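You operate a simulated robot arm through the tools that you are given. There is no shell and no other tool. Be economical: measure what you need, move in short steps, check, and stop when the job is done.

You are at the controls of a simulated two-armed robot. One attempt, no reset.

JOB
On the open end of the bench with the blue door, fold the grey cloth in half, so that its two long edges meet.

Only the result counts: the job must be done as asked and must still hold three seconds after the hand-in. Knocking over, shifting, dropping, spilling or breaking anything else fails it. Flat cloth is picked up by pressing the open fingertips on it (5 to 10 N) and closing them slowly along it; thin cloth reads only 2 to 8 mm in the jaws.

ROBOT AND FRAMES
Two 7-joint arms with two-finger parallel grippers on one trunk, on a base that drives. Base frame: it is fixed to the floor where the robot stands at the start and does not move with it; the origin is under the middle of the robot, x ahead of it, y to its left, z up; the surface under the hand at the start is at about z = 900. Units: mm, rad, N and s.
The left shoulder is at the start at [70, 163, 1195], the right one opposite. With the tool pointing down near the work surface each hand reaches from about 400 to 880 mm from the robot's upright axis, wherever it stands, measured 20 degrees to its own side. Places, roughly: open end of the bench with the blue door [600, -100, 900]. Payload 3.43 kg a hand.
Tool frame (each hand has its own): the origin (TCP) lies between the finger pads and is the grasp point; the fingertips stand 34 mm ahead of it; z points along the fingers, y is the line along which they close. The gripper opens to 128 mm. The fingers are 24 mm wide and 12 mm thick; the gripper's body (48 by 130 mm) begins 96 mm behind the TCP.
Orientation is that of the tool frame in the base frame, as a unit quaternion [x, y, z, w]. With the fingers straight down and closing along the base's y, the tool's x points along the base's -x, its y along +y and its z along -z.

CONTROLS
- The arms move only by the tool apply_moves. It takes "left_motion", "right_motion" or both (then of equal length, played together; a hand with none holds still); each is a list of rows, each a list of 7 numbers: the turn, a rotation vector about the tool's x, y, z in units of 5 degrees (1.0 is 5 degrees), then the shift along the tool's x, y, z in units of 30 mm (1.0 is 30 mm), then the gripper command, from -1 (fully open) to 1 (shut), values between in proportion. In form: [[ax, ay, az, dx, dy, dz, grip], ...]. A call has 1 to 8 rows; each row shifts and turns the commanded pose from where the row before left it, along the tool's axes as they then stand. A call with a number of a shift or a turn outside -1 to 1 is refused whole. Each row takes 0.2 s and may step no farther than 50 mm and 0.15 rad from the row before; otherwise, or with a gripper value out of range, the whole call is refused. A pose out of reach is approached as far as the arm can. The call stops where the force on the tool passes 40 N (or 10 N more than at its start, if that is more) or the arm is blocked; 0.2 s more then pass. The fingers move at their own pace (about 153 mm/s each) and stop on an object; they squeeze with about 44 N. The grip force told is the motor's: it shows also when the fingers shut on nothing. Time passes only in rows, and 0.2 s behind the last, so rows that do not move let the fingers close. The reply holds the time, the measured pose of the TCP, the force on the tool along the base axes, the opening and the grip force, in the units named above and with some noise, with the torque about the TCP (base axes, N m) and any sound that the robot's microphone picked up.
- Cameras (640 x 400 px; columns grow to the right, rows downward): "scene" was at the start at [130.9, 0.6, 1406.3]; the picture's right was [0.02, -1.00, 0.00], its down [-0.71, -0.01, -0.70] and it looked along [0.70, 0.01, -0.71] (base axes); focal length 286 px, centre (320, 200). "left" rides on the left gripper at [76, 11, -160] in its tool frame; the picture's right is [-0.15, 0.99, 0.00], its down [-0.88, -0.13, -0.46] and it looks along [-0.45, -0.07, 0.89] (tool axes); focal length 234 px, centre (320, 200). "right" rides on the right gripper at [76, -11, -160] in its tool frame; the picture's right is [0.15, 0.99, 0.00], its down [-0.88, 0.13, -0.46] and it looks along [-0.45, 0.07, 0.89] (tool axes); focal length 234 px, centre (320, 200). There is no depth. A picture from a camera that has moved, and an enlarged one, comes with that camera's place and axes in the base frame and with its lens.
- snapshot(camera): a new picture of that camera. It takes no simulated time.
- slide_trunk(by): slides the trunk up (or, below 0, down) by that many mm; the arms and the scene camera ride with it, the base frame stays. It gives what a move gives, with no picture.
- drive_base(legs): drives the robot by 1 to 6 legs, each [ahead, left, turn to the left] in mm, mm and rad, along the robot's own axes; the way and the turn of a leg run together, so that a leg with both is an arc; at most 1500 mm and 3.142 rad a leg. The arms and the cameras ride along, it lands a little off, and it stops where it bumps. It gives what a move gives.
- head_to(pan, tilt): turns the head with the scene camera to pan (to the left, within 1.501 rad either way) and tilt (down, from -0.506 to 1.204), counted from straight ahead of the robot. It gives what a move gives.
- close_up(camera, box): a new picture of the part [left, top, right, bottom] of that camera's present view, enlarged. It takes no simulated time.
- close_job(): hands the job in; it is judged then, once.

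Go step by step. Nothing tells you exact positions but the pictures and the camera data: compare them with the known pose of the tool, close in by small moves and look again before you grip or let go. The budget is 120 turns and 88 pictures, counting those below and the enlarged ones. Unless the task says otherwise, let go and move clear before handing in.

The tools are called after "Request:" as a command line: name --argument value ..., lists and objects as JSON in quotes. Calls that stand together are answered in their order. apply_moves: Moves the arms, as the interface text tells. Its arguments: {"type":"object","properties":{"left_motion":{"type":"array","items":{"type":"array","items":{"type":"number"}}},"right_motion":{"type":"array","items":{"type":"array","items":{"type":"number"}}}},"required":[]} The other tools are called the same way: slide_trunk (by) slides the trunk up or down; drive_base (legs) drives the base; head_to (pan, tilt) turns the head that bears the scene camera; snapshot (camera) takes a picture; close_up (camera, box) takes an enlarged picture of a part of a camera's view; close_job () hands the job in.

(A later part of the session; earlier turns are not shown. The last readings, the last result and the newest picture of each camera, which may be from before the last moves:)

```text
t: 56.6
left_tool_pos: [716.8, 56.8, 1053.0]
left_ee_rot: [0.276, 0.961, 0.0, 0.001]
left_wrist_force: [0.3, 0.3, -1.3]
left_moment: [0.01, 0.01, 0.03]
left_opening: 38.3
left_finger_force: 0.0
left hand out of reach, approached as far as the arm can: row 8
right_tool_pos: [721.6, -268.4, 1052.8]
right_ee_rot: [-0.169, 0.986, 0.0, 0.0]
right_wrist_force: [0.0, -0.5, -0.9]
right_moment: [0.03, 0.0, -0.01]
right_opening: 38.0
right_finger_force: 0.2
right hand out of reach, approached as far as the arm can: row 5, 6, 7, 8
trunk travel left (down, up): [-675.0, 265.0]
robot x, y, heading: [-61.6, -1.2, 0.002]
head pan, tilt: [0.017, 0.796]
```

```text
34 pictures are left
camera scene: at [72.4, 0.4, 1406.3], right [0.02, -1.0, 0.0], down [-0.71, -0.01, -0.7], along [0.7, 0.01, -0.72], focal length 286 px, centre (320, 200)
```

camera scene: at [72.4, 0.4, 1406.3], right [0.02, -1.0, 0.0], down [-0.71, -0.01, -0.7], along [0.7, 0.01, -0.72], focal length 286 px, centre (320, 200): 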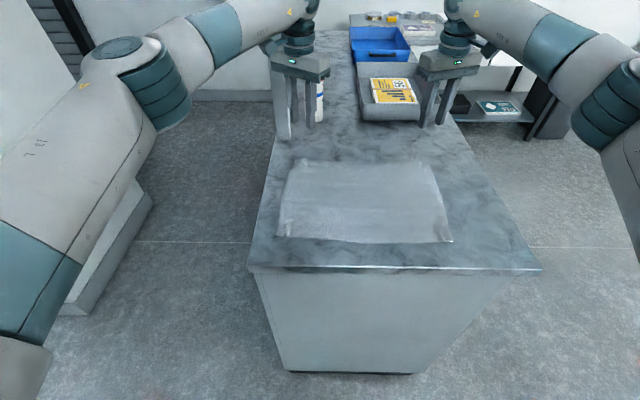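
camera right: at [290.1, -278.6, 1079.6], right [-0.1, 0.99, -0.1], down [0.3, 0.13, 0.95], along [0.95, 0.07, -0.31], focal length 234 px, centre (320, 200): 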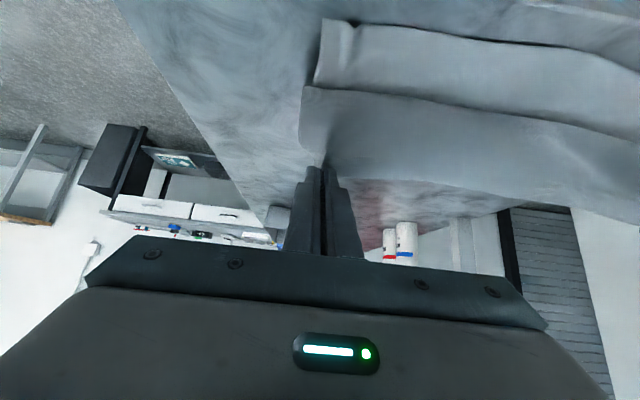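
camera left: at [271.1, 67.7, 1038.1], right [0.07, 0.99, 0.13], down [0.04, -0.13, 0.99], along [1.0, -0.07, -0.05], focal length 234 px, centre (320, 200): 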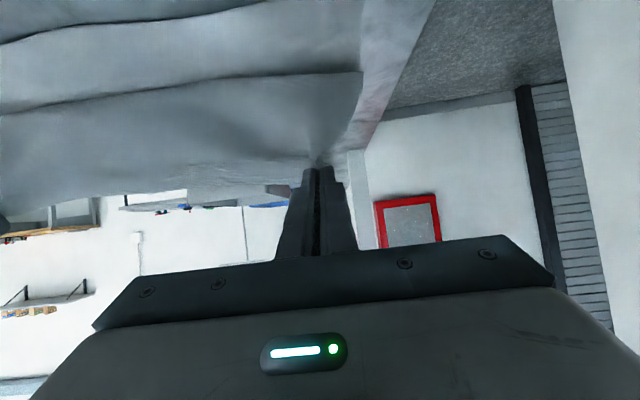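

Those wrist directions hit limits. I'll turn the other way (left clockwise, right counter-clockwise).

Request:
apply_moves --left_motion '[[0, 0, -1, 0, 0, 0, 0.4], [0, 0, -1, 0, 0, 0, 0.4], [0, 0, -1, 0, 0, 0, 0.4], [0, 0, -1, 0, 0, 0, 0.4], [0, 0, -1, 0, 0, 0, 0.4], [0, 0, -1, 0, 0, 0, 0.4], [0, 0, -1, 0, 0, 0, 0.4], [0, 0, -1, 0, 0, 0, 0.4]]' --right_motion '[[0, 0, 1, 0, 0, 0, 0.4], [0, 0, 1, 0, 0, 0, 0.4], [0, 0, 1, 0, 0, 0, 0.4], [0, 0, 1, 0, 0, 0, 0.4], [0, 0, 1, 0, 0, 0, 0.4], [0, 0, 1, 0, 0, 0, 0.4], [0, 0, 1, 0, 0, 0, 0.4], [0, 0, 1, 0, 0, 0, 0.4]]'

Request:
apply_moves --left_motion '[[0, 0, -1, 0, 0, 0, 0.4], [0, 0, -1, 0, 0, 0, 0.4], [0, 0, -1, 0, 0, 0, 0.4], [0, 0, -1, 0, 0, 0, 0.4], [0, 0, -1, 0, 0, 0, 0.4], [0, 0, -1, 0, 0, 0, 0.4], [0, 0, -1, 0, 0, 0, 0.4], [0, 0, -1, 0, 0, 0, 0.4]]' --right_motion '[[0, 0, 1, 0, 0, 0, 0.4], [0, 0, 1, 0, 0, 0, 0.4], [0, 0, 1, 0, 0, 0, 0.4], [0, 0, 1, 0, 0, 0, 0.4], [0, 0, 1, 0, 0, 0, 0.4], [0, 0, 1, 0, 0, 0, 0.4], [0, 0, 1, 0, 0, 0, 0.4], [0, 0, 1, 0, 0, 0, 0.4]]'

Request:
close_up --camera "scene" --box '[240, 120, 540, 280]'

```text
t: 58.4
left_tool_pos: [718.7, 55.8, 1052.2]
left_ee_rot: [-0.072, 0.997, 0.0, 0.0]
left_wrist_force: [1.0, 0.7, -0.8]
left_moment: [0.0, -0.03, 0.03]
left_opening: 38.5
left_finger_force: 0.1
right_tool_pos: [720.5, -267.5, 1052.1]
right_ee_rot: [0.179, 0.984, 0.0, -0.001]
right_wrist_force: [0.0, 0.5, -0.6]
right_moment: [-0.03, 0.01, -0.01]
right_opening: 38.4
right_finger_force: 0.1
trunk travel left (down, up): [-675.0, 265.0]
robot x, y, heading: [-59.2, -1.3, 0.007]
head pan, tilt: [0.017, 0.796]
```

```text
t: 60.2
left_tool_pos: [719.0, 55.8, 1053.0]
left_ee_rot: [-0.408, 0.913, 0.001, 0.001]
left_wrist_force: [0.1, -0.1, 0.3]
left_moment: [0.0, -0.01, 0.03]
left_opening: 38.4
left_finger_force: 0.1
right_tool_pos: [719.7, -268.3, 1051.6]
right_ee_rot: [0.504, 0.864, 0.0, 0.0]
right_wrist_force: [0.7, -0.1, -0.1]
right_moment: [-0.02, 0.02, 0.0]
right_opening: 38.5
right_finger_force: 0.0
trunk travel left (down, up): [-675.0, 265.0]
robot x, y, heading: [-56.6, -2.7, -0.003]
head pan, tilt: [0.017, 0.796]
```

```text
2.13 times, centred on (390, 200) of scene
camera zoom: at [72.3, 0.4, 1406.3], right [0.02, -1.0, 0.0], down [-0.71, -0.01, -0.7], along [0.7, 0.01, -0.71], focal length 609 px, centre (171, 200)
```

zoom: 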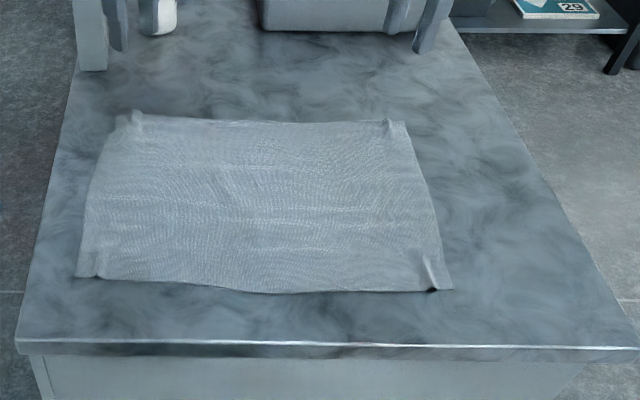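

The turn works in this direction. I'll finish it to 90°; the far hem is now at about A[727,83] and D[718,-301].

Request:
apply_moves --left_motion '[[0, 0, -1, 0, 0, 0, 0.53], [0, 0, -1, 0, 0, 0, 0.53], [0, 0, -1, 0, 0, 0, 0.53], [0, 0, -1, 0, 0, 0, 0.53], [0, 0, -1, 0, 0, 0, 0.53], [0, 0, -1, 0, 0, 0, 0.53], [0, 0, -1, 0, 0, 0, 0.53], [0, 0, -1, 0, 0, 0, 0.53]]' --right_motion '[[0, 0, 0.74, 0, 0, 0, 0.53], [0, 0, 0.74, 0, 0, 0, 0.53], [0, 0, 0.74, 0, 0, 0, 0.53], [0, 0, 0.74, 0, 0, 0, 0.53], [0, 0, 0.74, 0, 0, 0, 0.53], [0, 0, 0.74, 0, 0, 0, 0.53], [0, 0, 0.74, 0, 0, 0, 0.53], [0, 0, 0.74, 0, 0, 0, 0.53]]'

```text
t: 62.0
left_tool_pos: [717.7, 55.8, 1052.6]
left_ee_rot: [-0.695, 0.719, -0.001, 0.0]
left_wrist_force: [0.6, 0.3, -0.2]
left_moment: [-0.03, 0.03, 0.03]
left_opening: 30.1
left_finger_force: 0.1
right_tool_pos: [719.9, -267.7, 1051.8]
right_ee_rot: [0.709, 0.706, 0.0, 0.0]
right_wrist_force: [0.6, -0.6, -0.4]
right_moment: [-0.01, 0.0, 0.01]
right_opening: 30.1
right_finger_force: 0.0
trunk travel left (down, up): [-675.0, 265.0]
robot x, y, heading: [-57.9, 1.5, -0.004]
head pan, tilt: [0.017, 0.796]
```

Request:
apply_moves --left_motion '[[0, 0, -0.1, -0.092, 0.167, 0.725, 0.53], [0, 0, -0.1, -0.092, 0.167, 0.725, 0.53], [0, 0, 0, -0.092, 0.167, 0.725, 0.53], [0, 0, 0, -0.092, 0.167, 0.725, 0.53]]' --right_motion '[[0, 0, 0, -0.142, -0.258, 0.725, 0.53], [0, 0, 0, -0.142, -0.258, 0.725, 0.53], [0, 0, 0, -0.142, -0.258, 0.725, 0.53], [0, 0, 0, -0.142, -0.258, 0.725, 0.53]]'

Request:
snapshot --camera "left"

Request:
snapshot --camera "right"

```text
t: 63.0
left_tool_pos: [699.3, 68.4, 964.2]
left_ee_rot: [-0.701, 0.713, 0.0, 0.0]
left_wrist_force: [0.3, -1.0, 0.0]
left_moment: [0.02, 0.02, 0.0]
left_opening: 30.2
left_finger_force: 0.0
right_tool_pos: [689.2, -286.6, 963.4]
right_ee_rot: [0.708, 0.706, -0.001, -0.001]
right_wrist_force: [0.9, -0.1, 0.1]
right_moment: [0.02, 0.04, 0.03]
right_opening: 30.1
right_finger_force: 0.0
trunk travel left (down, up): [-675.0, 265.0]
robot x, y, heading: [-61.5, 0.4, 0.0]
head pan, tilt: [0.017, 0.796]
```

```text
32 pictures are left
camera left: at [686.4, -7.2, 1125.1], right [-0.99, 0.16, 0.0], down [0.14, 0.88, 0.46], along [0.08, 0.45, -0.89], focal length 234 px, centre (320, 200)
```

left: 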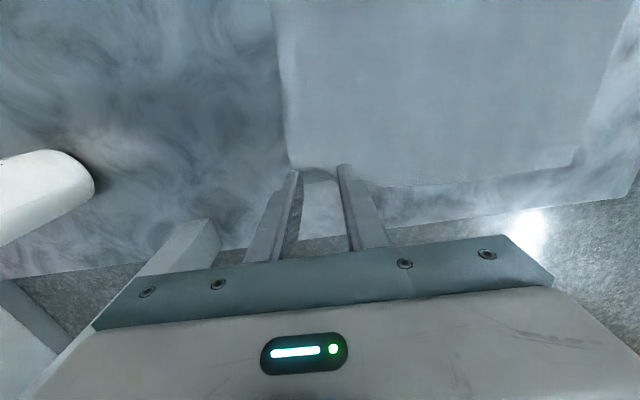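

```text
31 pictures are left
camera right: at [678.0, -209.6, 1123.0], right [0.99, 0.14, 0.0], down [0.13, -0.88, 0.46], along [0.06, -0.45, -0.89], focal length 234 px, centre (320, 200)
```

right: 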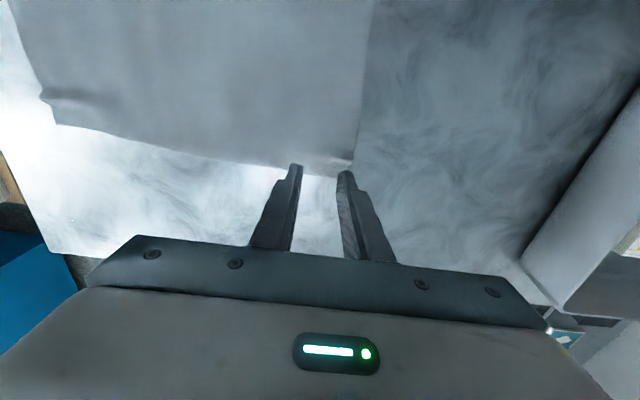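

The corners lie a little further in than I assumed (A y≈68, D y≈-281). I'll shift the hands inward by 15 and 20 mm and lower them.

Request:
apply_moves --left_motion '[[0, 0, 0, 0.5, 0, 0.2, 0.53], [0, 0, 0, 0, 0, 0.4, 0.53], [0, 0, 0, 0, 0, 0.3, 0.53], [0, 0, 0, 0, 0, 0.05, 0.53], [0, 0, 0, 0, 0, 0, 0.53]]' --right_motion '[[0, 0, 0, 0.667, 0, 0.2, 0.53], [0, 0, 0, 0, 0, 0.4, 0.53], [0, 0, 0, 0, 0, 0.3, 0.53], [0, 0, 0, 0, 0, 0.05, 0.53], [0, 0, 0, 0, 0, 0, 0.53]]'

```text
t: 64.2
left_tool_pos: [698.0, 51.6, 936.8]
left_ee_rot: [-0.701, 0.713, -0.001, 0.0]
left_wrist_force: [-0.2, -0.6, 1.2]
left_moment: [-0.04, 0.0, -0.01]
left_opening: 30.1
left_finger_force: 0.0
right_tool_pos: [688.9, -263.8, 935.3]
right_ee_rot: [0.708, 0.706, 0.0, 0.0]
right_wrist_force: [0.2, -0.2, -0.7]
right_moment: [0.01, -0.02, -0.03]
right_opening: 30.5
right_finger_force: 0.0
trunk travel left (down, up): [-675.0, 265.0]
robot x, y, heading: [-59.3, 1.1, 0.001]
head pan, tilt: [0.017, 0.796]
```

Request:
apply_moves --left_motion '[[0, 0, 0, 0, 0, 0.04, 0.53], [0, 0, 0, 0, 0, 0.02, 0.53], [0, 0, 0, 0, 0, 0, 0.53]]' --right_motion '[[0, 0, 0, 0, 0, 0.05, 0.53], [0, 0, 0, 0, 0, 0.02, 0.53], [0, 0, 0, 0, 0, 0, 0.53]]'

```text
t: 65.0
left_tool_pos: [697.8, 52.2, 935.6]
left_ee_rot: [-0.701, 0.713, -0.002, 0.001]
left_wrist_force: [-0.1, -0.4, -0.7]
left_moment: [-0.01, 0.01, -0.02]
left_opening: 29.9
left_finger_force: 0.0
right_tool_pos: [688.3, -264.8, 936.0]
right_ee_rot: [0.707, 0.707, 0.001, 0.001]
right_wrist_force: [-0.4, -1.2, 7.1]
right_moment: [-0.05, -0.11, -0.02]
right_opening: 29.9
right_finger_force: 0.1
trunk travel left (down, up): [-675.0, 265.0]
robot x, y, heading: [-58.9, 1.0, 0.0]
head pan, tilt: [0.017, 0.796]
```

Right at 7 N; left not yet touching.

Request:
apply_moves --left_motion '[[0, 0, 0, 0, 0, 0.05, 0.53], [0, 0, 0, 0, 0, 0, 0.53]]'

```text
t: 65.6
left_tool_pos: [697.6, 50.3, 935.2]
left_ee_rot: [-0.701, 0.713, -0.002, 0.001]
left_wrist_force: [-0.1, 1.8, 7.4]
left_moment: [0.02, -0.07, 0.03]
left_opening: 29.9
left_finger_force: 0.1
right_tool_pos: [688.0, -264.7, 935.9]
right_ee_rot: [0.708, 0.706, 0.001, 0.0]
right_wrist_force: [-0.3, -0.7, 6.5]
right_moment: [-0.05, -0.12, -0.03]
right_opening: 30.4
right_finger_force: 0.4
trunk travel left (down, up): [-675.0, 265.0]
robot x, y, heading: [-60.0, 0.7, 0.004]
head pan, tilt: [0.017, 0.796]
```

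Both are at about 7 N, so I'll close slowly.

Request:
apply_moves --left_motion '[[0, 0, 0, 0, 0, 0, 0.58], [0, 0, 0, 0, 0, 0, 0.64], [0, 0, 0, 0, 0, 0, 0.7], [0, 0, 0, 0, 0, 0, 0.76], [0, 0, 0, 0, 0, 0, 0.82], [0, 0, 0, 0, 0, 0, 0.88], [0, 0, 0, 0, 0, 0, 0.94], [0, 0, 0, 0, 0, 0, 1]]' --right_motion '[[0, 0, 0, 0, 0, 0, 0.58], [0, 0, 0, 0, 0, 0, 0.64], [0, 0, 0, 0, 0, 0, 0.7], [0, 0, 0, 0, 0, 0, 0.76], [0, 0, 0, 0, 0, 0, 0.82], [0, 0, 0, 0, 0, 0, 0.88], [0, 0, 0, 0, 0, 0, 0.94], [0, 0, 0, 0, 0, 0, 1]]'

Request:
apply_moves --left_motion '[[0, 0, 0, 0, 0, 0, 1], [0, 0, 0, 0, 0, 0, 1], [0, 0, 0, 0, 0, 0, 1]]' --right_motion '[[0, 0, 0, 0, 0, 0, 1], [0, 0, 0, 0, 0, 0, 1], [0, 0, 0, 0, 0, 0, 1]]'

Request:
close_up --camera "scene" --box '[240, 120, 540, 280]'

Request:
snapshot --camera "left"

```text
t: 67.4
left_tool_pos: [698.6, 52.2, 934.5]
left_ee_rot: [-0.702, 0.712, -0.001, 0.001]
left_wrist_force: [0.5, -0.7, 13.0]
left_moment: [-0.03, -0.06, 0.02]
left_opening: 2.0
left_finger_force: 37.1
right_tool_pos: [688.1, -265.0, 935.9]
right_ee_rot: [0.708, 0.706, 0.0, 0.002]
right_wrist_force: [-0.6, 0.0, 3.8]
right_moment: [0.02, -0.05, -0.01]
right_opening: 2.1
right_finger_force: 36.7
trunk travel left (down, up): [-675.0, 265.0]
robot x, y, heading: [-56.7, 2.0, 0.003]
head pan, tilt: [0.017, 0.796]
```

```text
t: 68.2
left_tool_pos: [696.8, 51.8, 935.3]
left_ee_rot: [-0.702, 0.712, -0.001, 0.003]
left_wrist_force: [2.4, -0.5, 13.3]
left_moment: [-0.02, -0.14, 0.05]
left_opening: 2.4
left_finger_force: 36.8
right_tool_pos: [688.5, -264.8, 935.7]
right_ee_rot: [0.708, 0.706, 0.001, 0.0]
right_wrist_force: [0.9, 1.2, 4.6]
right_moment: [0.05, -0.04, 0.0]
right_opening: 2.4
right_finger_force: 36.4
trunk travel left (down, up): [-675.0, 265.0]
robot x, y, heading: [-56.4, -1.5, -0.003]
head pan, tilt: [0.017, 0.796]
```

```text
2.13 times, centred on (390, 200) of scene
camera zoom: at [70.0, 0.5, 1406.5], right [0.02, -1.0, 0.0], down [-0.71, -0.01, -0.7], along [0.7, 0.01, -0.71], focal length 609 px, centre (171, 200)
```

zoom: 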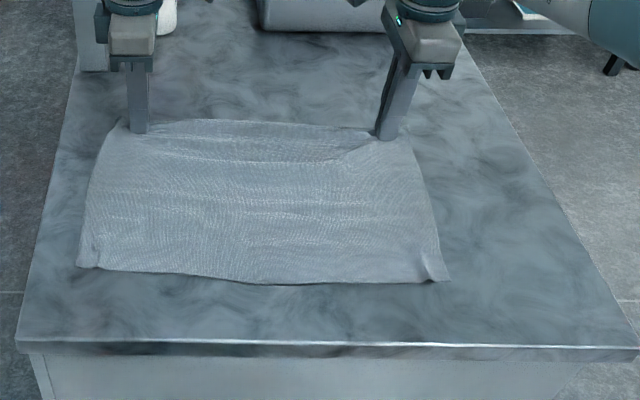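

```text
29 pictures are left
camera left: at [683.8, -22.6, 1095.2], right [-0.99, 0.16, 0.0], down [0.14, 0.88, 0.46], along [0.08, 0.45, -0.89], focal length 234 px, centre (320, 200)
```

left: 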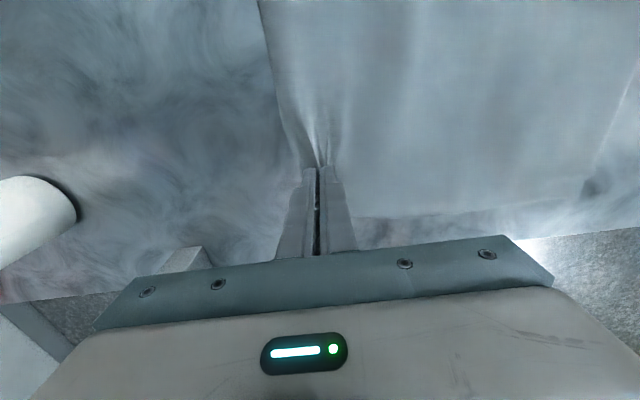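

Both hands hold a ridge about 17 mm inside the far hem, with the hem hanging free beyond it. I'll carry it up along a short arc to just past the apex.

Request:
apply_moves --left_motion '[[0, 0, 0, -0.05, 0.2, -0.8, 1], [0, 0, 0, -0.05, 0.4, -0.767, 1], [0, 0, 0, -0.05, 0.6, -0.633, 1], [0, 0, 0, -0.05, 0.733, -0.433, 1], [0, 0, 0, -0.05, 0.8, -0.233, 1], [0, 0, 0, -0.05, 0.8, 0, 1]]' --right_motion '[[0, 0, 0, 0.05, -0.2, -0.8, 1], [0, 0, 0, 0.05, -0.4, -0.767, 1], [0, 0, 0, 0.05, -0.6, -0.633, 1], [0, 0, 0, 0.05, -0.733, -0.433, 1], [0, 0, 0, 0.05, -0.8, -0.233, 1], [0, 0, 0, 0.05, -0.8, 0, 1]]'

Request:
close_up --camera "scene" --box '[240, 120, 540, 280]'

Request:
snapshot --camera "left"

```text
t: 69.6
left_tool_pos: [590.5, 64.1, 1021.1]
left_ee_rot: [-0.702, 0.712, -0.002, 0.002]
left_wrist_force: [-0.4, -1.8, -0.6]
left_moment: [-0.05, -0.05, 0.0]
left_opening: 2.2
left_finger_force: 37.0
right_tool_pos: [582.6, -257.5, 1019.3]
right_ee_rot: [0.707, 0.707, 0.0, 0.0]
right_wrist_force: [-0.3, 1.6, -0.6]
right_moment: [0.03, 0.01, 0.0]
right_opening: 2.6
right_finger_force: 37.1
trunk travel left (down, up): [-675.0, 265.0]
robot x, y, heading: [-59.7, -0.9, -0.0]
head pan, tilt: [0.017, 0.796]
```

```text
2.13 times, centred on (390, 200) of scene
camera zoom: at [71.1, 0.6, 1406.4], right [0.02, -1.0, 0.0], down [-0.71, -0.01, -0.7], along [0.7, 0.01, -0.71], focal length 609 px, centre (171, 200)
```

zoom: 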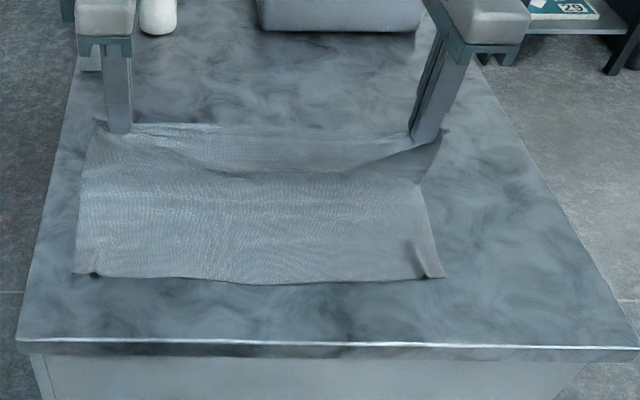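

```text
27 pictures are left
camera left: at [578.0, -10.5, 1181.1], right [-0.99, 0.16, 0.0], down [0.14, 0.88, 0.46], along [0.08, 0.45, -0.89], focal length 234 px, centre (320, 200)
```

left: 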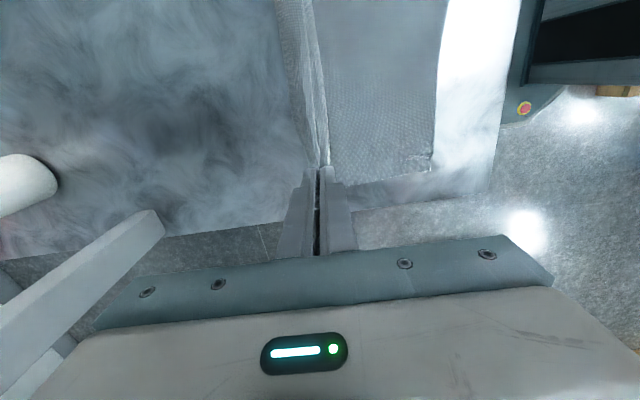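

The hem side ends up inside the fold with any pinch from above unless the hands tilt about 90°. The target hem is near the bench's front edge, so I can lay it with horizontal fingers if the robot stands further back. I'll put this ridge back and regrip the hem itself.

Request:
apply_moves --left_motion '[[0, 0, 0, 0.05, -0.8, 0, 1], [0, 0, 0, 0.05, -0.8, 0.233, 1], [0, 0, 0, 0.05, -0.75, 0.433, 1], [0, 0, 0, 0.05, -0.7, 0.633, 1], [0, 0, 0, 0.05, -0.5, 0.767, 1], [0, 0, 0, 0.05, -0.35, 0.7, 1], [0, 0, 0, 0, -0.1, 0, 1]]' --right_motion '[[0, 0, 0, -0.05, 0.8, 0, 1], [0, 0, 0, -0.05, 0.8, 0.233, 1], [0, 0, 0, -0.05, 0.75, 0.433, 1], [0, 0, 0, -0.05, 0.7, 0.633, 1], [0, 0, 0, -0.05, 0.5, 0.767, 1], [0, 0, 0, -0.05, 0.35, 0.7, 1], [0, 0, 0, 0, 0.1, 0, 1]]'

Request:
apply_moves --left_motion '[[0, 0, 0, 0, 0, 0, 0.9], [0, 0, 0, 0, 0, 0, 0.8], [0, 0, 0, 0, 0, 0, 0.7], [0, 0, 0, 0, 0, 0, 0.6], [0, 0, 0, 0, 0, 0, 0.5], [0, 0, 0, 0, 0, -0.4, 0.5], [0, 0, 0, 0, 0, -1, 0.5], [0, 0, 0, 0, 0, -1, 0.5]]' --right_motion '[[0, 0, 0, 0, 0, 0, 0.9], [0, 0, 0, 0, 0, 0, 0.8], [0, 0, 0, 0, 0, 0, 0.7], [0, 0, 0, 0, 0, 0, 0.6], [0, 0, 0, 0, 0, 0, 0.5], [0, 0, 0, 0, 0, -0.4, 0.5], [0, 0, 0, 0, 0, -1, 0.5], [0, 0, 0, 0, 0, -1, 0.5]]'

Request:
apply_moves --left_motion '[[0, 0, 1, 0, 0, 0, 0.5], [0, 0, 1, 0, 0, 0, 0.5], [0, 0, 1, 0, 0, 0, 0.5], [0, 0, 1, 0, 0, 0, 0.5], [0, 0, 1, 0, 0, 0, 0.5], [0, 0, 1, 0, 0, 0, 0.5], [0, 0, 1, 0, 0, 0, 0.5], [0, 0, 1, 0, 0, 0, 0.5]]' --right_motion '[[0, 0, -1, 0, 0, 0, 0.5], [0, 0, -1, 0, 0, 0, 0.5], [0, 0, -1, 0, 0, 0, 0.5], [0, 0, -1, 0, 0, 0, 0.5], [0, 0, -1, 0, 0, 0, 0.5], [0, 0, -1, 0, 0, 0, 0.5], [0, 0, -1, 0, 0, 0, 0.5], [0, 0, -1, 0, 0, 0, 0.5]]'

Request:
apply_moves --left_motion '[[0, 0, 1, 0, 0, 0, 0.5], [0, 0, 1, 0, 0, 0, 0.5], [0, 0, 1, 0, 0, 0, 0.5], [0, 0, 1, 0, 0, 0, 0.5], [0, 0, 1, 0, 0, 0, 0.5], [0, 0, 1, 0, 0, 0, 0.5], [0, 0, 1, 0, 0, 0, 0.5], [0, 0, 1, 0, 0, 0, 0.5]]' --right_motion '[[0, 0, -1, 0, 0, 0, 0.5], [0, 0, -1, 0, 0, 0, 0.5], [0, 0, -1, 0, 0, 0, 0.5], [0, 0, -1, 0, 0, 0, 0.5], [0, 0, -1, 0, 0, 0, 0.5], [0, 0, -1, 0, 0, 0, 0.5], [0, 0, -1, 0, 0, 0, 0.5], [0, 0, -1, 0, 0, 0, 0.5]]'

Request:
close_up --camera "scene" --box '[240, 120, 540, 280]'

```text
t: 71.2
left_tool_pos: [711.9, 52.4, 936.6]
left_ee_rot: [-0.701, 0.713, -0.001, 0.002]
left_wrist_force: [0.4, 0.0, 1.1]
left_moment: [-0.02, 0.0, 0.02]
left_opening: 2.1
left_finger_force: 36.9
right_tool_pos: [703.4, -264.0, 937.9]
right_ee_rot: [0.707, 0.707, 0.0, -0.001]
right_wrist_force: [-0.8, 0.1, 0.1]
right_moment: [-0.01, -0.01, 0.02]
right_opening: 2.4
right_finger_force: 37.1
trunk travel left (down, up): [-675.0, 265.0]
robot x, y, heading: [-57.7, -0.2, 0.0]
head pan, tilt: [0.017, 0.796]
```

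```text
t: 73.0
left_tool_pos: [710.9, 51.3, 1010.2]
left_ee_rot: [-0.702, 0.712, -0.001, 0.001]
left_wrist_force: [-0.4, -0.3, -0.3]
left_moment: [0.0, 0.0, -0.02]
left_opening: 31.9
left_finger_force: 0.1
right_tool_pos: [702.4, -263.3, 1010.2]
right_ee_rot: [0.707, 0.707, 0.0, 0.0]
right_wrist_force: [-0.5, 0.1, 0.2]
right_moment: [0.0, -0.03, -0.01]
right_opening: 31.8
right_finger_force: 0.1
trunk travel left (down, up): [-675.0, 265.0]
robot x, y, heading: [-57.6, -1.1, -0.001]
head pan, tilt: [0.017, 0.796]
```

```text
t: 74.8
left_tool_pos: [713.5, 52.5, 1007.3]
left_ee_rot: [-0.415, 0.91, 0.0, 0.001]
left_wrist_force: [-0.4, -1.1, -0.2]
left_moment: [0.0, 0.0, -0.02]
left_opening: 32.2
left_finger_force: 0.1
right_tool_pos: [704.0, -263.0, 1009.6]
right_ee_rot: [0.422, 0.906, 0.001, -0.001]
right_wrist_force: [-0.1, 0.0, -0.5]
right_moment: [0.0, 0.0, 0.03]
right_opening: 31.9
right_finger_force: 0.0
trunk travel left (down, up): [-675.0, 265.0]
robot x, y, heading: [-58.8, -3.9, 0.0]
head pan, tilt: [0.017, 0.796]
```

```text
t: 76.6
left_tool_pos: [712.6, 53.6, 1008.6]
left_ee_rot: [-0.079, 0.997, 0.0, 0.0]
left_wrist_force: [-0.2, -0.2, -0.3]
left_moment: [-0.02, 0.02, -0.01]
left_opening: 32.0
left_finger_force: 0.1
right_tool_pos: [703.7, -264.5, 1008.4]
right_ee_rot: [0.087, 0.996, 0.0, 0.0]
right_wrist_force: [-0.3, -0.7, -0.8]
right_moment: [-0.03, -0.01, 0.01]
right_opening: 32.1
right_finger_force: 0.1
trunk travel left (down, up): [-675.0, 265.0]
robot x, y, heading: [-57.4, -2.2, -0.0]
head pan, tilt: [0.017, 0.796]
```

```text
2.13 times, centred on (390, 200) of scene
camera zoom: at [72.3, 0.5, 1406.3], right [0.02, -1.0, 0.0], down [-0.71, -0.01, -0.7], along [0.7, 0.01, -0.71], focal length 609 px, centre (171, 200)
```

zoom: 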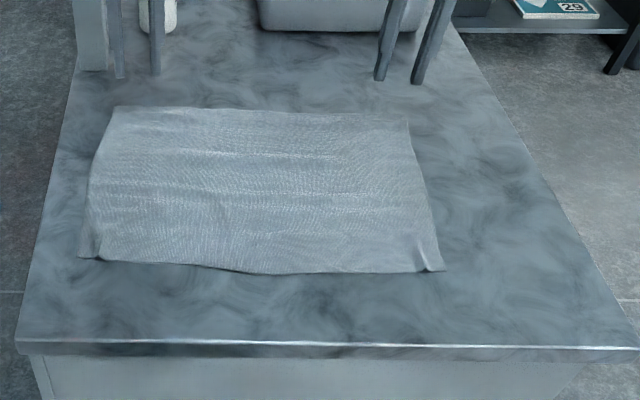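

The cloth is flat again: A[746,86], D[728,-305], B[481,106] and C[469,-277]. I'll straighten the yaw and place the hands over the far hem corners.

Request:
apply_moves --left_motion '[[0, 0, 0.9, 0, 0, 0, 0.4], [0, 0, 0.9, 0, 0, 0, 0.4], [0, 0, 0, -0.37, -0.02, 0.51, 0.4], [0, 0, 0, -0.37, -0.02, 0.51, 0.4], [0, 0, 0, -0.37, -0.02, 0.51, 0.4]]' --right_motion '[[0, 0, -1, 0, 0, 0, 0.4], [0, 0, -1, 0, 0, 0, 0.4], [0, 0, 0, -0.27, -0.09, 0.51, 0.4], [0, 0, 0, -0.27, -0.09, 0.51, 0.4], [0, 0, 0, -0.27, -0.09, 0.51, 0.4]]'

Request:
close_up --camera "left" --box '[200, 100, 440, 260]'

Request:
close_up --camera "right" --box '[200, 100, 440, 260]'

```text
t: 77.8
left_tool_pos: [745.8, 50.5, 962.8]
left_ee_rot: [-0.001, 1.0, -0.001, 0.001]
left_wrist_force: [-0.2, 0.9, 0.5]
left_moment: [0.04, 0.03, 0.0]
left_opening: 38.4
left_finger_force: 0.0
right_tool_pos: [727.2, -274.9, 963.3]
right_ee_rot: [0.001, 1.0, 0.0, -0.001]
right_wrist_force: [-0.8, 0.5, -0.5]
right_moment: [0.02, 0.0, 0.03]
right_opening: 38.3
right_finger_force: 0.0
trunk travel left (down, up): [-675.0, 265.0]
robot x, y, heading: [-60.3, -0.6, -0.0]
head pan, tilt: [0.017, 0.796]
```

```text
2.50 times, centred on (320, 180) of left
camera zoom: at [669.9, 61.7, 1121.9], right [0.14, 0.99, 0.0], down [0.88, -0.13, 0.46], along [0.45, -0.07, -0.89], focal length 585 px, centre (320, 250)
```

zoom: 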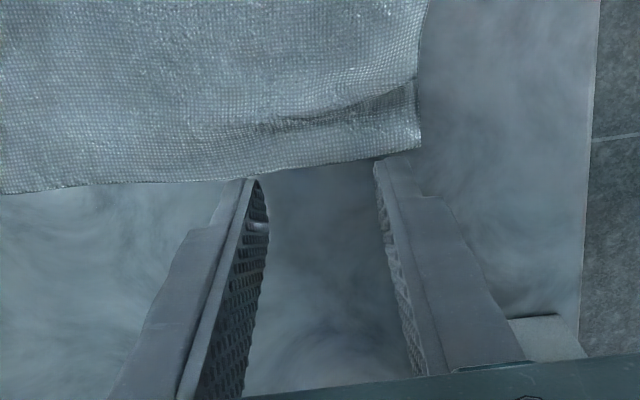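

```text
2.50 times, centred on (320, 180) of right
camera zoom: at [651.0, -285.2, 1122.6], right [-0.14, 0.99, 0.0], down [0.88, 0.13, 0.45], along [0.45, 0.07, -0.89], focal length 585 px, centre (320, 250)
```

zoom: 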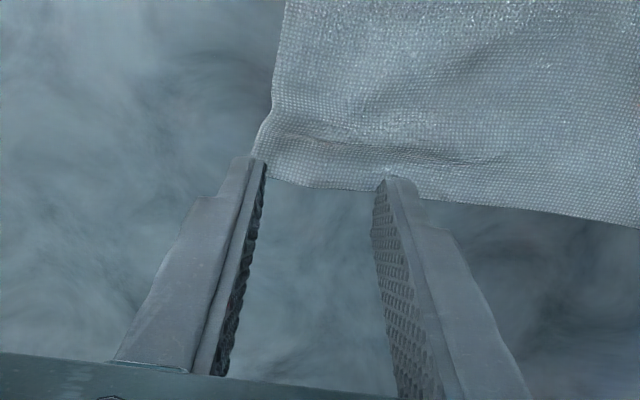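

Left overlap is good. The right goes 7 mm forward and 8 mm inward, then both lower to near-contact.

Request:
apply_moves --left_motion '[[0, 0, 0, 0, 0, 0.3, 0.4], [0, 0, 0, 0, 0, 0.4, 0.4], [0, 0, 0, 0, 0, 0.2, 0.4], [0, 0, 0, 0, 0, 0.04, 0.4], [0, 0, 0, 0, 0, 0, 0.4]]' --right_motion '[[0, 0, 0, -0.23, 0.27, 0.3, 0.4], [0, 0, 0, 0, 0, 0.4, 0.4], [0, 0, 0, 0, 0, 0.2, 0.4], [0, 0, 0, 0, 0, 0.04, 0.4], [0, 0, 0, 0, 0, 0, 0.4]]'

```text
t: 79.0
left_tool_pos: [744.1, 51.0, 935.8]
left_ee_rot: [-0.001, 1.0, 0.0, 0.002]
left_wrist_force: [1.1, -0.2, 3.1]
left_moment: [0.01, -0.02, 0.05]
left_opening: 38.4
left_finger_force: 0.1
right_tool_pos: [734.6, -266.3, 934.6]
right_ee_rot: [0.001, 1.0, 0.0, 0.0]
right_wrist_force: [-0.2, -0.2, 1.6]
right_moment: [0.0, -0.04, -0.01]
right_opening: 38.5
right_finger_force: 0.0
trunk travel left (down, up): [-675.0, 265.0]
robot x, y, heading: [-60.7, -3.2, 0.0]
head pan, tilt: [0.017, 0.796]
```

Request:
apply_moves --left_motion '[[0, 0, 0, 0, 0, 0.02, 0.4], [0, 0, 0, 0, 0, 0, 0.4]]' --right_motion '[[0, 0, 0, 0, 0, 0.03, 0.4], [0, 0, 0, 0, 0, 0, 0.4]]'

```text
t: 79.6
left_tool_pos: [745.2, 51.6, 934.7]
left_ee_rot: [-0.001, 1.0, 0.0, 0.001]
left_wrist_force: [1.0, -0.5, 4.9]
left_moment: [0.02, 0.07, 0.01]
left_opening: 38.8
left_finger_force: 0.1
right_tool_pos: [733.7, -265.5, 936.2]
right_ee_rot: [0.001, 1.0, 0.0, 0.0]
right_wrist_force: [1.8, 0.3, 4.3]
right_moment: [0.03, -0.04, 0.01]
right_opening: 38.6
right_finger_force: 0.1
trunk travel left (down, up): [-675.0, 265.0]
robot x, y, heading: [-54.5, 1.0, -0.002]
head pan, tilt: [0.017, 0.796]
```

Slightly more force, then close.

Request:
apply_moves --left_motion '[[0, 0, 0, 0, 0, 0.025, 0.4], [0, 0, 0, 0, 0, 0, 0.48], [0, 0, 0, 0, 0, 0, 0.56], [0, 0, 0, 0, 0, 0, 0.64], [0, 0, 0, 0, 0, 0, 0.72], [0, 0, 0, 0, 0, 0, 0.8], [0, 0, 0, 0, 0, 0, 0.88], [0, 0, 0, 0, 0, 0, 0.94]]' --right_motion '[[0, 0, 0, 0, 0, 0.025, 0.4], [0, 0, 0, 0, 0, 0, 0.48], [0, 0, 0, 0, 0, 0, 0.56], [0, 0, 0, 0, 0, 0, 0.64], [0, 0, 0, 0, 0, 0, 0.72], [0, 0, 0, 0, 0, 0, 0.8], [0, 0, 0, 0, 0, 0, 0.88], [0, 0, 0, 0, 0, 0, 0.94]]'

Request:
apply_moves --left_motion '[[0, 0, 0, 0, 0, 0, 1], [0, 0, 0, 0, 0, 0, 1], [0, 0, 0, 0, 0, 0, 1]]' --right_motion '[[0, 0, 0, 0, 0, 0, 1], [0, 0, 0, 0, 0, 0, 1], [0, 0, 0, 0, 0, 0, 1]]'

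Request:
snapshot --camera "left"

Request:
snapshot --camera "right"

```text
t: 81.4
left_tool_pos: [745.7, 51.1, 935.6]
left_ee_rot: [-0.001, 1.0, 0.001, 0.001]
left_wrist_force: [-0.5, -1.4, 4.7]
left_moment: [-0.08, 0.05, 0.0]
left_opening: 4.5
left_finger_force: 0.8
right_tool_pos: [734.0, -264.7, 935.1]
right_ee_rot: [0.002, 1.0, -0.001, 0.001]
right_wrist_force: [0.0, 0.7, 9.9]
right_moment: [0.0, 0.07, 0.0]
right_opening: 4.2
right_finger_force: 0.3
trunk travel left (down, up): [-675.0, 265.0]
robot x, y, heading: [-58.7, 0.2, -0.006]
head pan, tilt: [0.017, 0.796]
```

```text
t: 82.2
left_tool_pos: [743.6, 50.8, 934.2]
left_ee_rot: [-0.001, 1.0, -0.001, 0.002]
left_wrist_force: [0.6, -1.5, 4.7]
left_moment: [-0.05, 0.06, 0.01]
left_opening: 1.8
left_finger_force: 36.6
right_tool_pos: [733.5, -263.8, 934.7]
right_ee_rot: [0.001, 1.0, -0.001, 0.001]
right_wrist_force: [0.4, 1.9, 10.2]
right_moment: [0.05, 0.02, -0.04]
right_opening: 2.0
right_finger_force: 36.8
trunk travel left (down, up): [-675.0, 265.0]
robot x, y, heading: [-58.8, 0.8, -0.0]
head pan, tilt: [0.017, 0.796]
```

```text
23 pictures are left
camera left: at [667.7, 62.9, 1095.2], right [0.15, 0.99, 0.0], down [0.88, -0.13, 0.46], along [0.45, -0.07, -0.89], focal length 234 px, centre (320, 200)
```

left: 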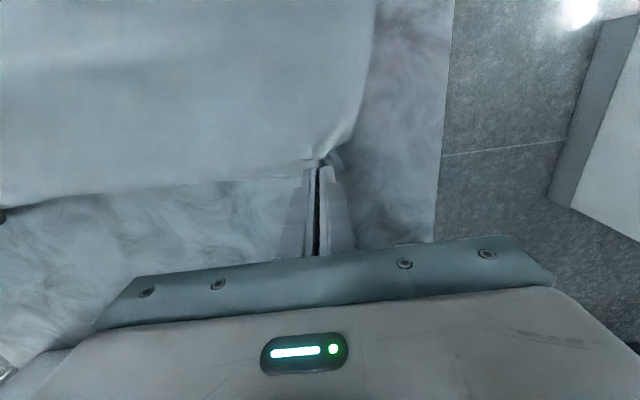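

```text
22 pictures are left
camera right: at [656.8, -274.9, 1095.3], right [-0.14, 0.99, 0.0], down [0.88, 0.13, 0.46], along [0.45, 0.07, -0.89], focal length 234 px, centre (320, 200)
```

right: 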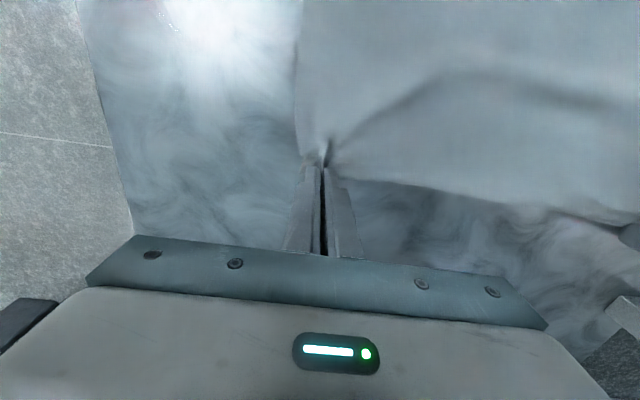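

Both hands hold the hem with only a small overlap. I'll lift along the arc, then tilt the hands to 60° about the fingertips while still on the far side.

Request:
apply_moves --left_motion '[[0, 0, 0, 0.067, 0, -0.6, 1], [0, 0, 0, 0.2, 0, -0.667, 1], [0, 0, 0, 0.333, 0, -0.667, 1], [0, 0, 0, 0.467, 0, -0.633, 1], [0, 0, 0, 0.4, 0, -0.467, 1], [0, 0, 0, 0.4, 0, -0.367, 1]]' --right_motion '[[0, 0, 0, 0.067, 0, -0.6, 1], [0, 0, 0, 0.2, 0, -0.667, 1], [0, 0, 0, 0.333, 0, -0.667, 1], [0, 0, 0, 0.467, 0, -0.633, 1], [0, 0, 0, 0.4, 0, -0.467, 1], [0, 0, 0, 0.4, 0, -0.367, 1]]'

Request:
apply_moves --left_motion '[[0, -1, 0, 0.099, 0, 0.004, 1], [0, -1, 0, 0.099, 0, 0.004, 1], [0, -1, 0, 0.099, 0, 0.004, 1], [0, -1, 0, 0.099, 0, 0.004, 1], [0, -1, 0, 0.099, 0, 0.004, 1], [0, -1, 0, 0.099, 0, 0.004, 1], [0, -1, 0, 0.099, 0, 0.004, 1], [0, -1, 0, 0.099, 0, 0.004, 1]]' --right_motion '[[0, -1, 0, 0.099, 0, 0.004, 1], [0, -1, 0, 0.099, 0, 0.004, 1], [0, -1, 0, 0.099, 0, 0.004, 1], [0, -1, 0, 0.099, 0, 0.004, 1], [0, -1, 0, 0.099, 0, 0.004, 1], [0, -1, 0, 0.099, 0, 0.004, 1], [0, -1, 0, 0.099, 0, 0.004, 1], [0, -1, 0, 0.099, 0, 0.004, 1]]'

Request:
apply_moves --left_motion '[[0, -1, 0, 0.099, 0, 0.004, 1], [0, -1, 0, 0.099, 0, 0.004, 1], [0, -1, 0, 0.099, 0, 0.004, 1], [0, -1, 0, 0.099, 0, 0.004, 1]]' --right_motion '[[0, -1, 0, 0.099, 0, 0.004, 1], [0, -1, 0, 0.099, 0, 0.004, 1], [0, -1, 0, 0.099, 0, 0.004, 1], [0, -1, 0, 0.099, 0, 0.004, 1]]'

Request:
snapshot --camera "scene"

```text
t: 83.6
left_tool_pos: [690.2, 50.3, 1037.0]
left_ee_rot: [-0.001, 1.0, 0.0, 0.002]
left_wrist_force: [0.4, -0.9, 0.7]
left_moment: [-0.04, -0.02, 0.02]
left_opening: 1.8
left_finger_force: 36.4
right_tool_pos: [678.2, -264.0, 1036.7]
right_ee_rot: [0.0, 1.0, 0.0, 0.0]
right_wrist_force: [-0.7, 1.0, 1.1]
right_moment: [0.04, 0.0, -0.01]
right_opening: 2.2
right_finger_force: 36.7
trunk travel left (down, up): [-675.0, 265.0]
robot x, y, heading: [-59.6, -0.3, -0.003]
head pan, tilt: [0.017, 0.796]
```

```text
t: 85.4
left_tool_pos: [666.6, 50.6, 1026.3]
left_ee_rot: [0.0, 0.939, 0.0, 0.343]
left_wrist_force: [0.3, 0.0, -0.3]
left_moment: [0.0, -0.02, 0.01]
left_opening: 1.9
left_finger_force: 36.4
right_tool_pos: [656.2, -265.4, 1026.1]
right_ee_rot: [0.0, 0.939, 0.0, 0.343]
right_wrist_force: [-0.2, 0.1, 0.9]
right_moment: [0.01, -0.02, -0.02]
right_opening: 1.8
right_finger_force: 36.9
trunk travel left (down, up): [-675.0, 265.0]
robot x, y, heading: [-60.3, -1.2, -0.003]
head pan, tilt: [0.017, 0.796]
```

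```text
t: 86.4
left_tool_pos: [658.8, 50.0, 1018.2]
left_ee_rot: [-0.001, 0.865, 0.0, 0.502]
left_wrist_force: [0.4, -0.1, 0.0]
left_moment: [0.01, 0.02, 0.02]
left_opening: 1.7
left_finger_force: 36.5
right_tool_pos: [649.8, -263.9, 1019.6]
right_ee_rot: [0.0, 0.866, 0.001, 0.5]
right_wrist_force: [0.3, 0.4, -0.4]
right_moment: [0.01, 0.01, 0.03]
right_opening: 1.9
right_finger_force: 36.0
trunk travel left (down, up): [-675.0, 265.0]
robot x, y, heading: [-55.7, -1.7, 0.0]
head pan, tilt: [0.017, 0.796]
```

```text
21 pictures are left
camera scene: at [72.1, 0.1, 1406.4], right [0.02, -1.0, 0.0], down [-0.71, -0.01, -0.7], along [0.7, 0.01, -0.71], focal length 286 px, centre (320, 200)
```

scene: 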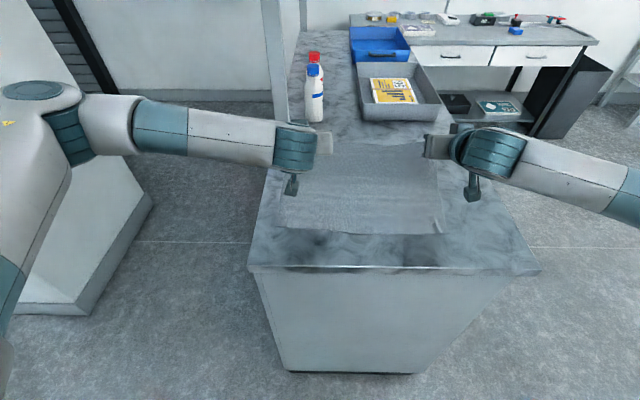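

The tilt works. Next I drive back 75 mm, then raise slightly to keep the sheet fairly taut and tilt further to 75°.

Request:
drive_base --legs '[[-40, 0, 0], [-40, 0, 0]]'

Request:
apply_moves --left_motion '[[0, -1, 0, -0.1, 0.1, -0.1, 1], [0, -1, 0, -0.1, 0.1, -0.1, 1], [0, -1, 0, -0.1, 0.1, -0.05, 1], [0, 0, 0, 0, 0.1, 0, 1], [0, 0, 0, 0, 0, 0, 1]]' --right_motion '[[0, -1, 0, -0.1, 0.05, -0.1, 1], [0, -1, 0, -0.1, 0.05, -0.1, 1], [0, -1, 0, -0.1, 0.05, -0.05, 1], [0, 0, 0, 0, 0, 0, 1], [0, 0, 0, 0, 0, 0, 1]]'

Request:
snapshot --camera "scene"

```text
t: 87.8
left_tool_pos: [582.7, 51.2, 1014.5]
left_ee_rot: [-0.001, 0.867, 0.001, 0.499]
left_wrist_force: [0.3, -0.3, -0.1]
left_moment: [0.0, 0.0, 0.0]
left_opening: 1.7
left_finger_force: 36.7
right_tool_pos: [572.8, -263.7, 1016.9]
right_ee_rot: [0.001, 0.867, -0.001, 0.499]
right_wrist_force: [0.0, 0.0, -0.6]
right_moment: [-0.01, -0.01, -0.01]
right_opening: 2.1
right_finger_force: 36.7
trunk travel left (down, up): [-675.0, 265.0]
robot x, y, heading: [-142.4, -1.5, 0.0]
head pan, tilt: [0.017, 0.796]
```

```text
t: 89.0
left_tool_pos: [576.5, 61.7, 1029.9]
left_ee_rot: [-0.001, 0.792, 0.0, 0.611]
left_wrist_force: [-0.9, -1.6, 0.2]
left_moment: [-0.05, 0.0, -0.07]
left_opening: 1.8
left_finger_force: 36.7
right_tool_pos: [568.3, -261.7, 1024.2]
right_ee_rot: [0.0, 0.843, 0.0, 0.538]
right_wrist_force: [0.2, 2.5, 0.4]
right_moment: [0.08, 0.01, 0.06]
right_opening: 1.7
right_finger_force: 36.8
right hand out of reach, approached as far as the arm can: row 2, 3
trunk travel left (down, up): [-675.0, 265.0]
robot x, y, heading: [-136.3, 3.0, -0.004]
head pan, tilt: [0.017, 0.796]
```

```text
20 pictures are left
camera scene: at [-8.1, 0.2, 1406.4], right [0.02, -1.0, 0.0], down [-0.71, -0.01, -0.7], along [0.7, 0.01, -0.71], focal length 286 px, centre (320, 200)
```

scene: 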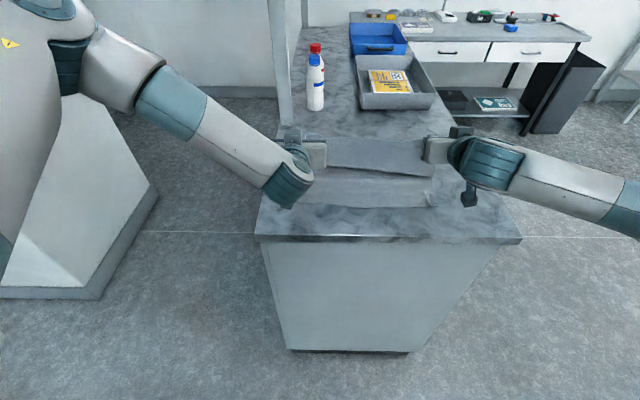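

The right hand stops at 65° tilt and the left reached 75°. The lower layer has not moved (near hem still about 468). I'll continue backing by 60 mm.

Request:
drive_base --legs '[[-30, 0, 0], [-30, 0, 0]]'

Request:
close_up --camera "scene" --box '[250, 110, 510, 260]'

Request:
snapshot --camera "right"

```text
t: 90.2
left_tool_pos: [521.8, 62.5, 1026.9]
left_ee_rot: [-0.001, 0.794, 0.001, 0.608]
left_wrist_force: [-0.1, -1.5, 0.0]
left_moment: [-0.06, -0.01, -0.1]
left_opening: 2.2
left_finger_force: 36.9
right_tool_pos: [512.4, -263.9, 1019.1]
right_ee_rot: [0.001, 0.845, -0.001, 0.535]
right_wrist_force: [0.8, 2.9, -0.8]
right_moment: [0.1, 0.0, 0.1]
right_opening: 2.1
right_finger_force: 36.9
trunk travel left (down, up): [-675.0, 265.0]
robot x, y, heading: [-196.2, -0.6, -0.0]
head pan, tilt: [0.017, 0.796]
```

```text
2.46 times, centred on (380, 185) of scene
camera zoom: at [-61.5, 0.4, 1405.6], right [0.02, -1.0, 0.0], down [-0.72, -0.01, -0.7], along [0.7, 0.01, -0.72], focal length 703 px, centre (172, 237)
```

zoom: 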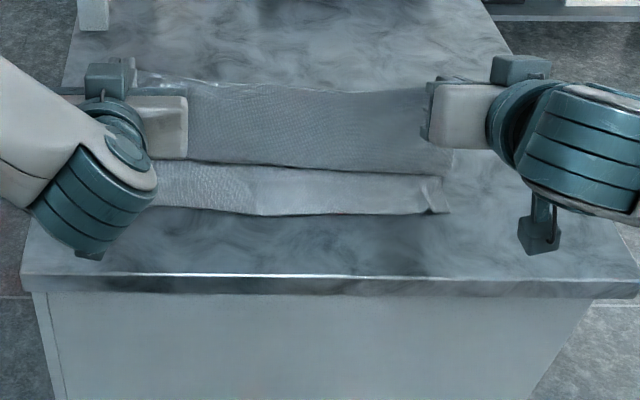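

```text
18 pictures are left
camera right: at [335.4, -273.1, 1019.5], right [-0.06, 0.99, -0.13], down [-0.04, 0.13, 0.99], along [1.0, 0.07, 0.03], focal length 234 px, centre (320, 200)
```

right: 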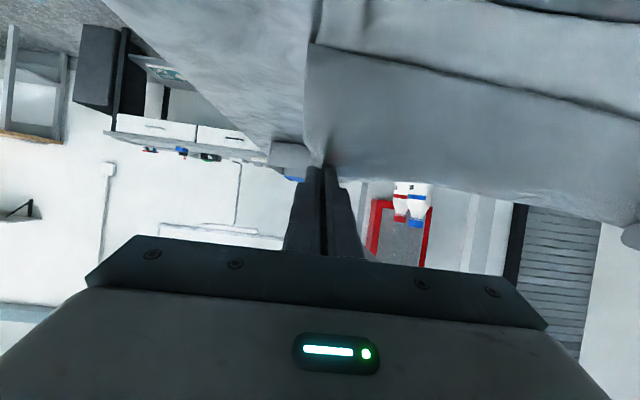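

The sheet is hanging nearly vertical with the fold around x≈590–600, so it can keep going. I'll lower a bit, then drive back another 40 mm.

Request:
apply_moves --left_motion '[[0, 0, 0, 0.322, 0, 0.086, 1], [0, 0, 0, 0.322, 0, 0.086, 1], [0, 0, 0, 0, 0, 0, 1]]' --right_motion '[[0, 0, 0, 0.2, 0, 0.055, 1], [0, 0, 0, 0.2, 0, 0.055, 1], [0, 0, 0, 0, 0, 0, 1]]'

Request:
drive_base --legs '[[-40, 0, 0]]'

```text
t: 91.0
left_tool_pos: [517.7, 61.9, 1008.8]
left_ee_rot: [-0.001, 0.793, 0.001, 0.61]
left_wrist_force: [0.3, -1.8, -0.2]
left_moment: [0.01, 0.03, -0.03]
left_opening: 1.8
left_finger_force: 36.9
right_tool_pos: [509.0, -261.7, 1018.0]
right_ee_rot: [0.0, 0.845, 0.001, 0.535]
right_wrist_force: [0.5, 2.0, -0.8]
right_moment: [0.05, 0.0, 0.03]
right_opening: 1.8
right_finger_force: 36.5
right hand out of reach, approached as far as the arm can: row 2
trunk travel left (down, up): [-675.0, 265.0]
robot x, y, heading: [-195.5, 3.2, 0.006]
head pan, tilt: [0.017, 0.796]
```

```text
t: 91.9
left_tool_pos: [480.5, 61.9, 1007.4]
left_ee_rot: [-0.001, 0.794, 0.001, 0.608]
left_wrist_force: [0.0, -1.1, -0.4]
left_moment: [-0.04, 0.01, -0.06]
left_opening: 1.9
left_finger_force: 36.4
right_tool_pos: [472.6, -260.6, 1015.3]
right_ee_rot: [0.0, 0.845, 0.001, 0.534]
right_wrist_force: [-0.5, 1.5, 0.6]
right_moment: [0.03, -0.01, 0.01]
right_opening: 2.0
right_finger_force: 36.8
trunk travel left (down, up): [-675.0, 265.0]
robot x, y, heading: [-239.5, -1.6, -0.003]
head pan, tilt: [0.017, 0.796]
```

The right arm is at its tilt limit, so I'll do the lowering with the trunk, alternating with short drives.

Request:
slide_trunk --by -25

Request:
drive_base --legs '[[-20, 0, 0]]'

Request:
slide_trunk --by -25

Request:
close_up --camera "scene" --box '[250, 90, 510, 240]'

Request:
snapshot --camera "right"

```text
t: 92.6
left_tool_pos: [478.3, 62.8, 984.9]
left_ee_rot: [-0.001, 0.793, 0.001, 0.609]
left_wrist_force: [0.0, -1.9, 0.0]
left_moment: [-0.05, 0.0, -0.07]
left_opening: 1.9
left_finger_force: 36.0
right_tool_pos: [470.4, -261.6, 993.1]
right_ee_rot: [0.0, 0.844, 0.0, 0.536]
right_wrist_force: [-0.2, 2.0, 0.0]
right_moment: [0.05, 0.01, 0.02]
right_opening: 2.0
right_finger_force: 37.0
trunk travel left (down, up): [-650.0, 290.0]
robot x, y, heading: [-235.4, 0.4, -0.0]
head pan, tilt: [0.017, 0.796]
```

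```text
t: 93.4
left_tool_pos: [461.6, 63.9, 982.6]
left_ee_rot: [-0.002, 0.794, 0.002, 0.608]
left_wrist_force: [1.1, -2.0, 0.1]
left_moment: [-0.05, -0.02, -0.07]
left_opening: 1.7
left_finger_force: 36.2
right_tool_pos: [452.4, -260.8, 991.0]
right_ee_rot: [0.001, 0.846, -0.001, 0.533]
right_wrist_force: [0.0, 1.9, -0.5]
right_moment: [0.07, -0.03, 0.06]
right_opening: 1.8
right_finger_force: 36.6
trunk travel left (down, up): [-650.0, 290.0]
robot x, y, heading: [-254.3, -7.1, 0.0]
head pan, tilt: [0.017, 0.796]
```

```text
t: 94.1
left_tool_pos: [458.7, 62.8, 960.8]
left_ee_rot: [0.0, 0.793, 0.0, 0.61]
left_wrist_force: [-0.1, -2.5, 0.1]
left_moment: [-0.06, -0.01, -0.08]
left_opening: 1.7
left_finger_force: 36.8
right_tool_pos: [449.7, -262.3, 967.9]
right_ee_rot: [0.0, 0.845, 0.001, 0.535]
right_wrist_force: [1.1, 2.6, -0.5]
right_moment: [0.06, 0.01, 0.02]
right_opening: 2.1
right_finger_force: 37.3
trunk travel left (down, up): [-625.0, 315.0]
robot x, y, heading: [-256.0, -0.5, -0.002]
head pan, tilt: [0.017, 0.796]
```

```text
2.46 times, centred on (380, 165) of scene
camera zoom: at [-126.2, 0.8, 1356.5], right [0.02, -1.0, 0.0], down [-0.71, -0.01, -0.7], along [0.7, 0.01, -0.71], focal length 703 px, centre (172, 286)
```

zoom: 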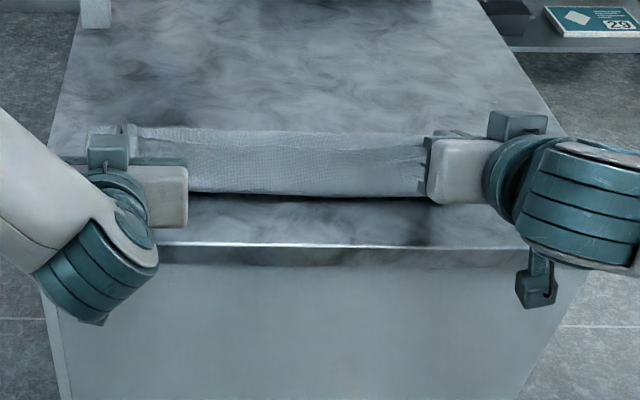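

```text
16 pictures are left
camera right: at [272.3, -271.9, 967.7], right [-0.06, 0.99, -0.13], down [-0.04, 0.13, 0.99], along [1.0, 0.07, 0.03], focal length 234 px, centre (320, 200)
```

right: 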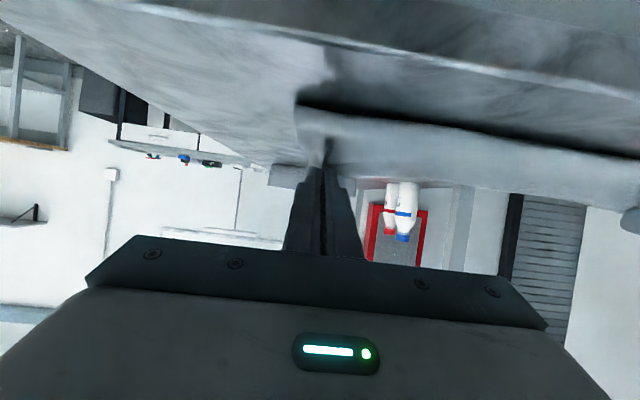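

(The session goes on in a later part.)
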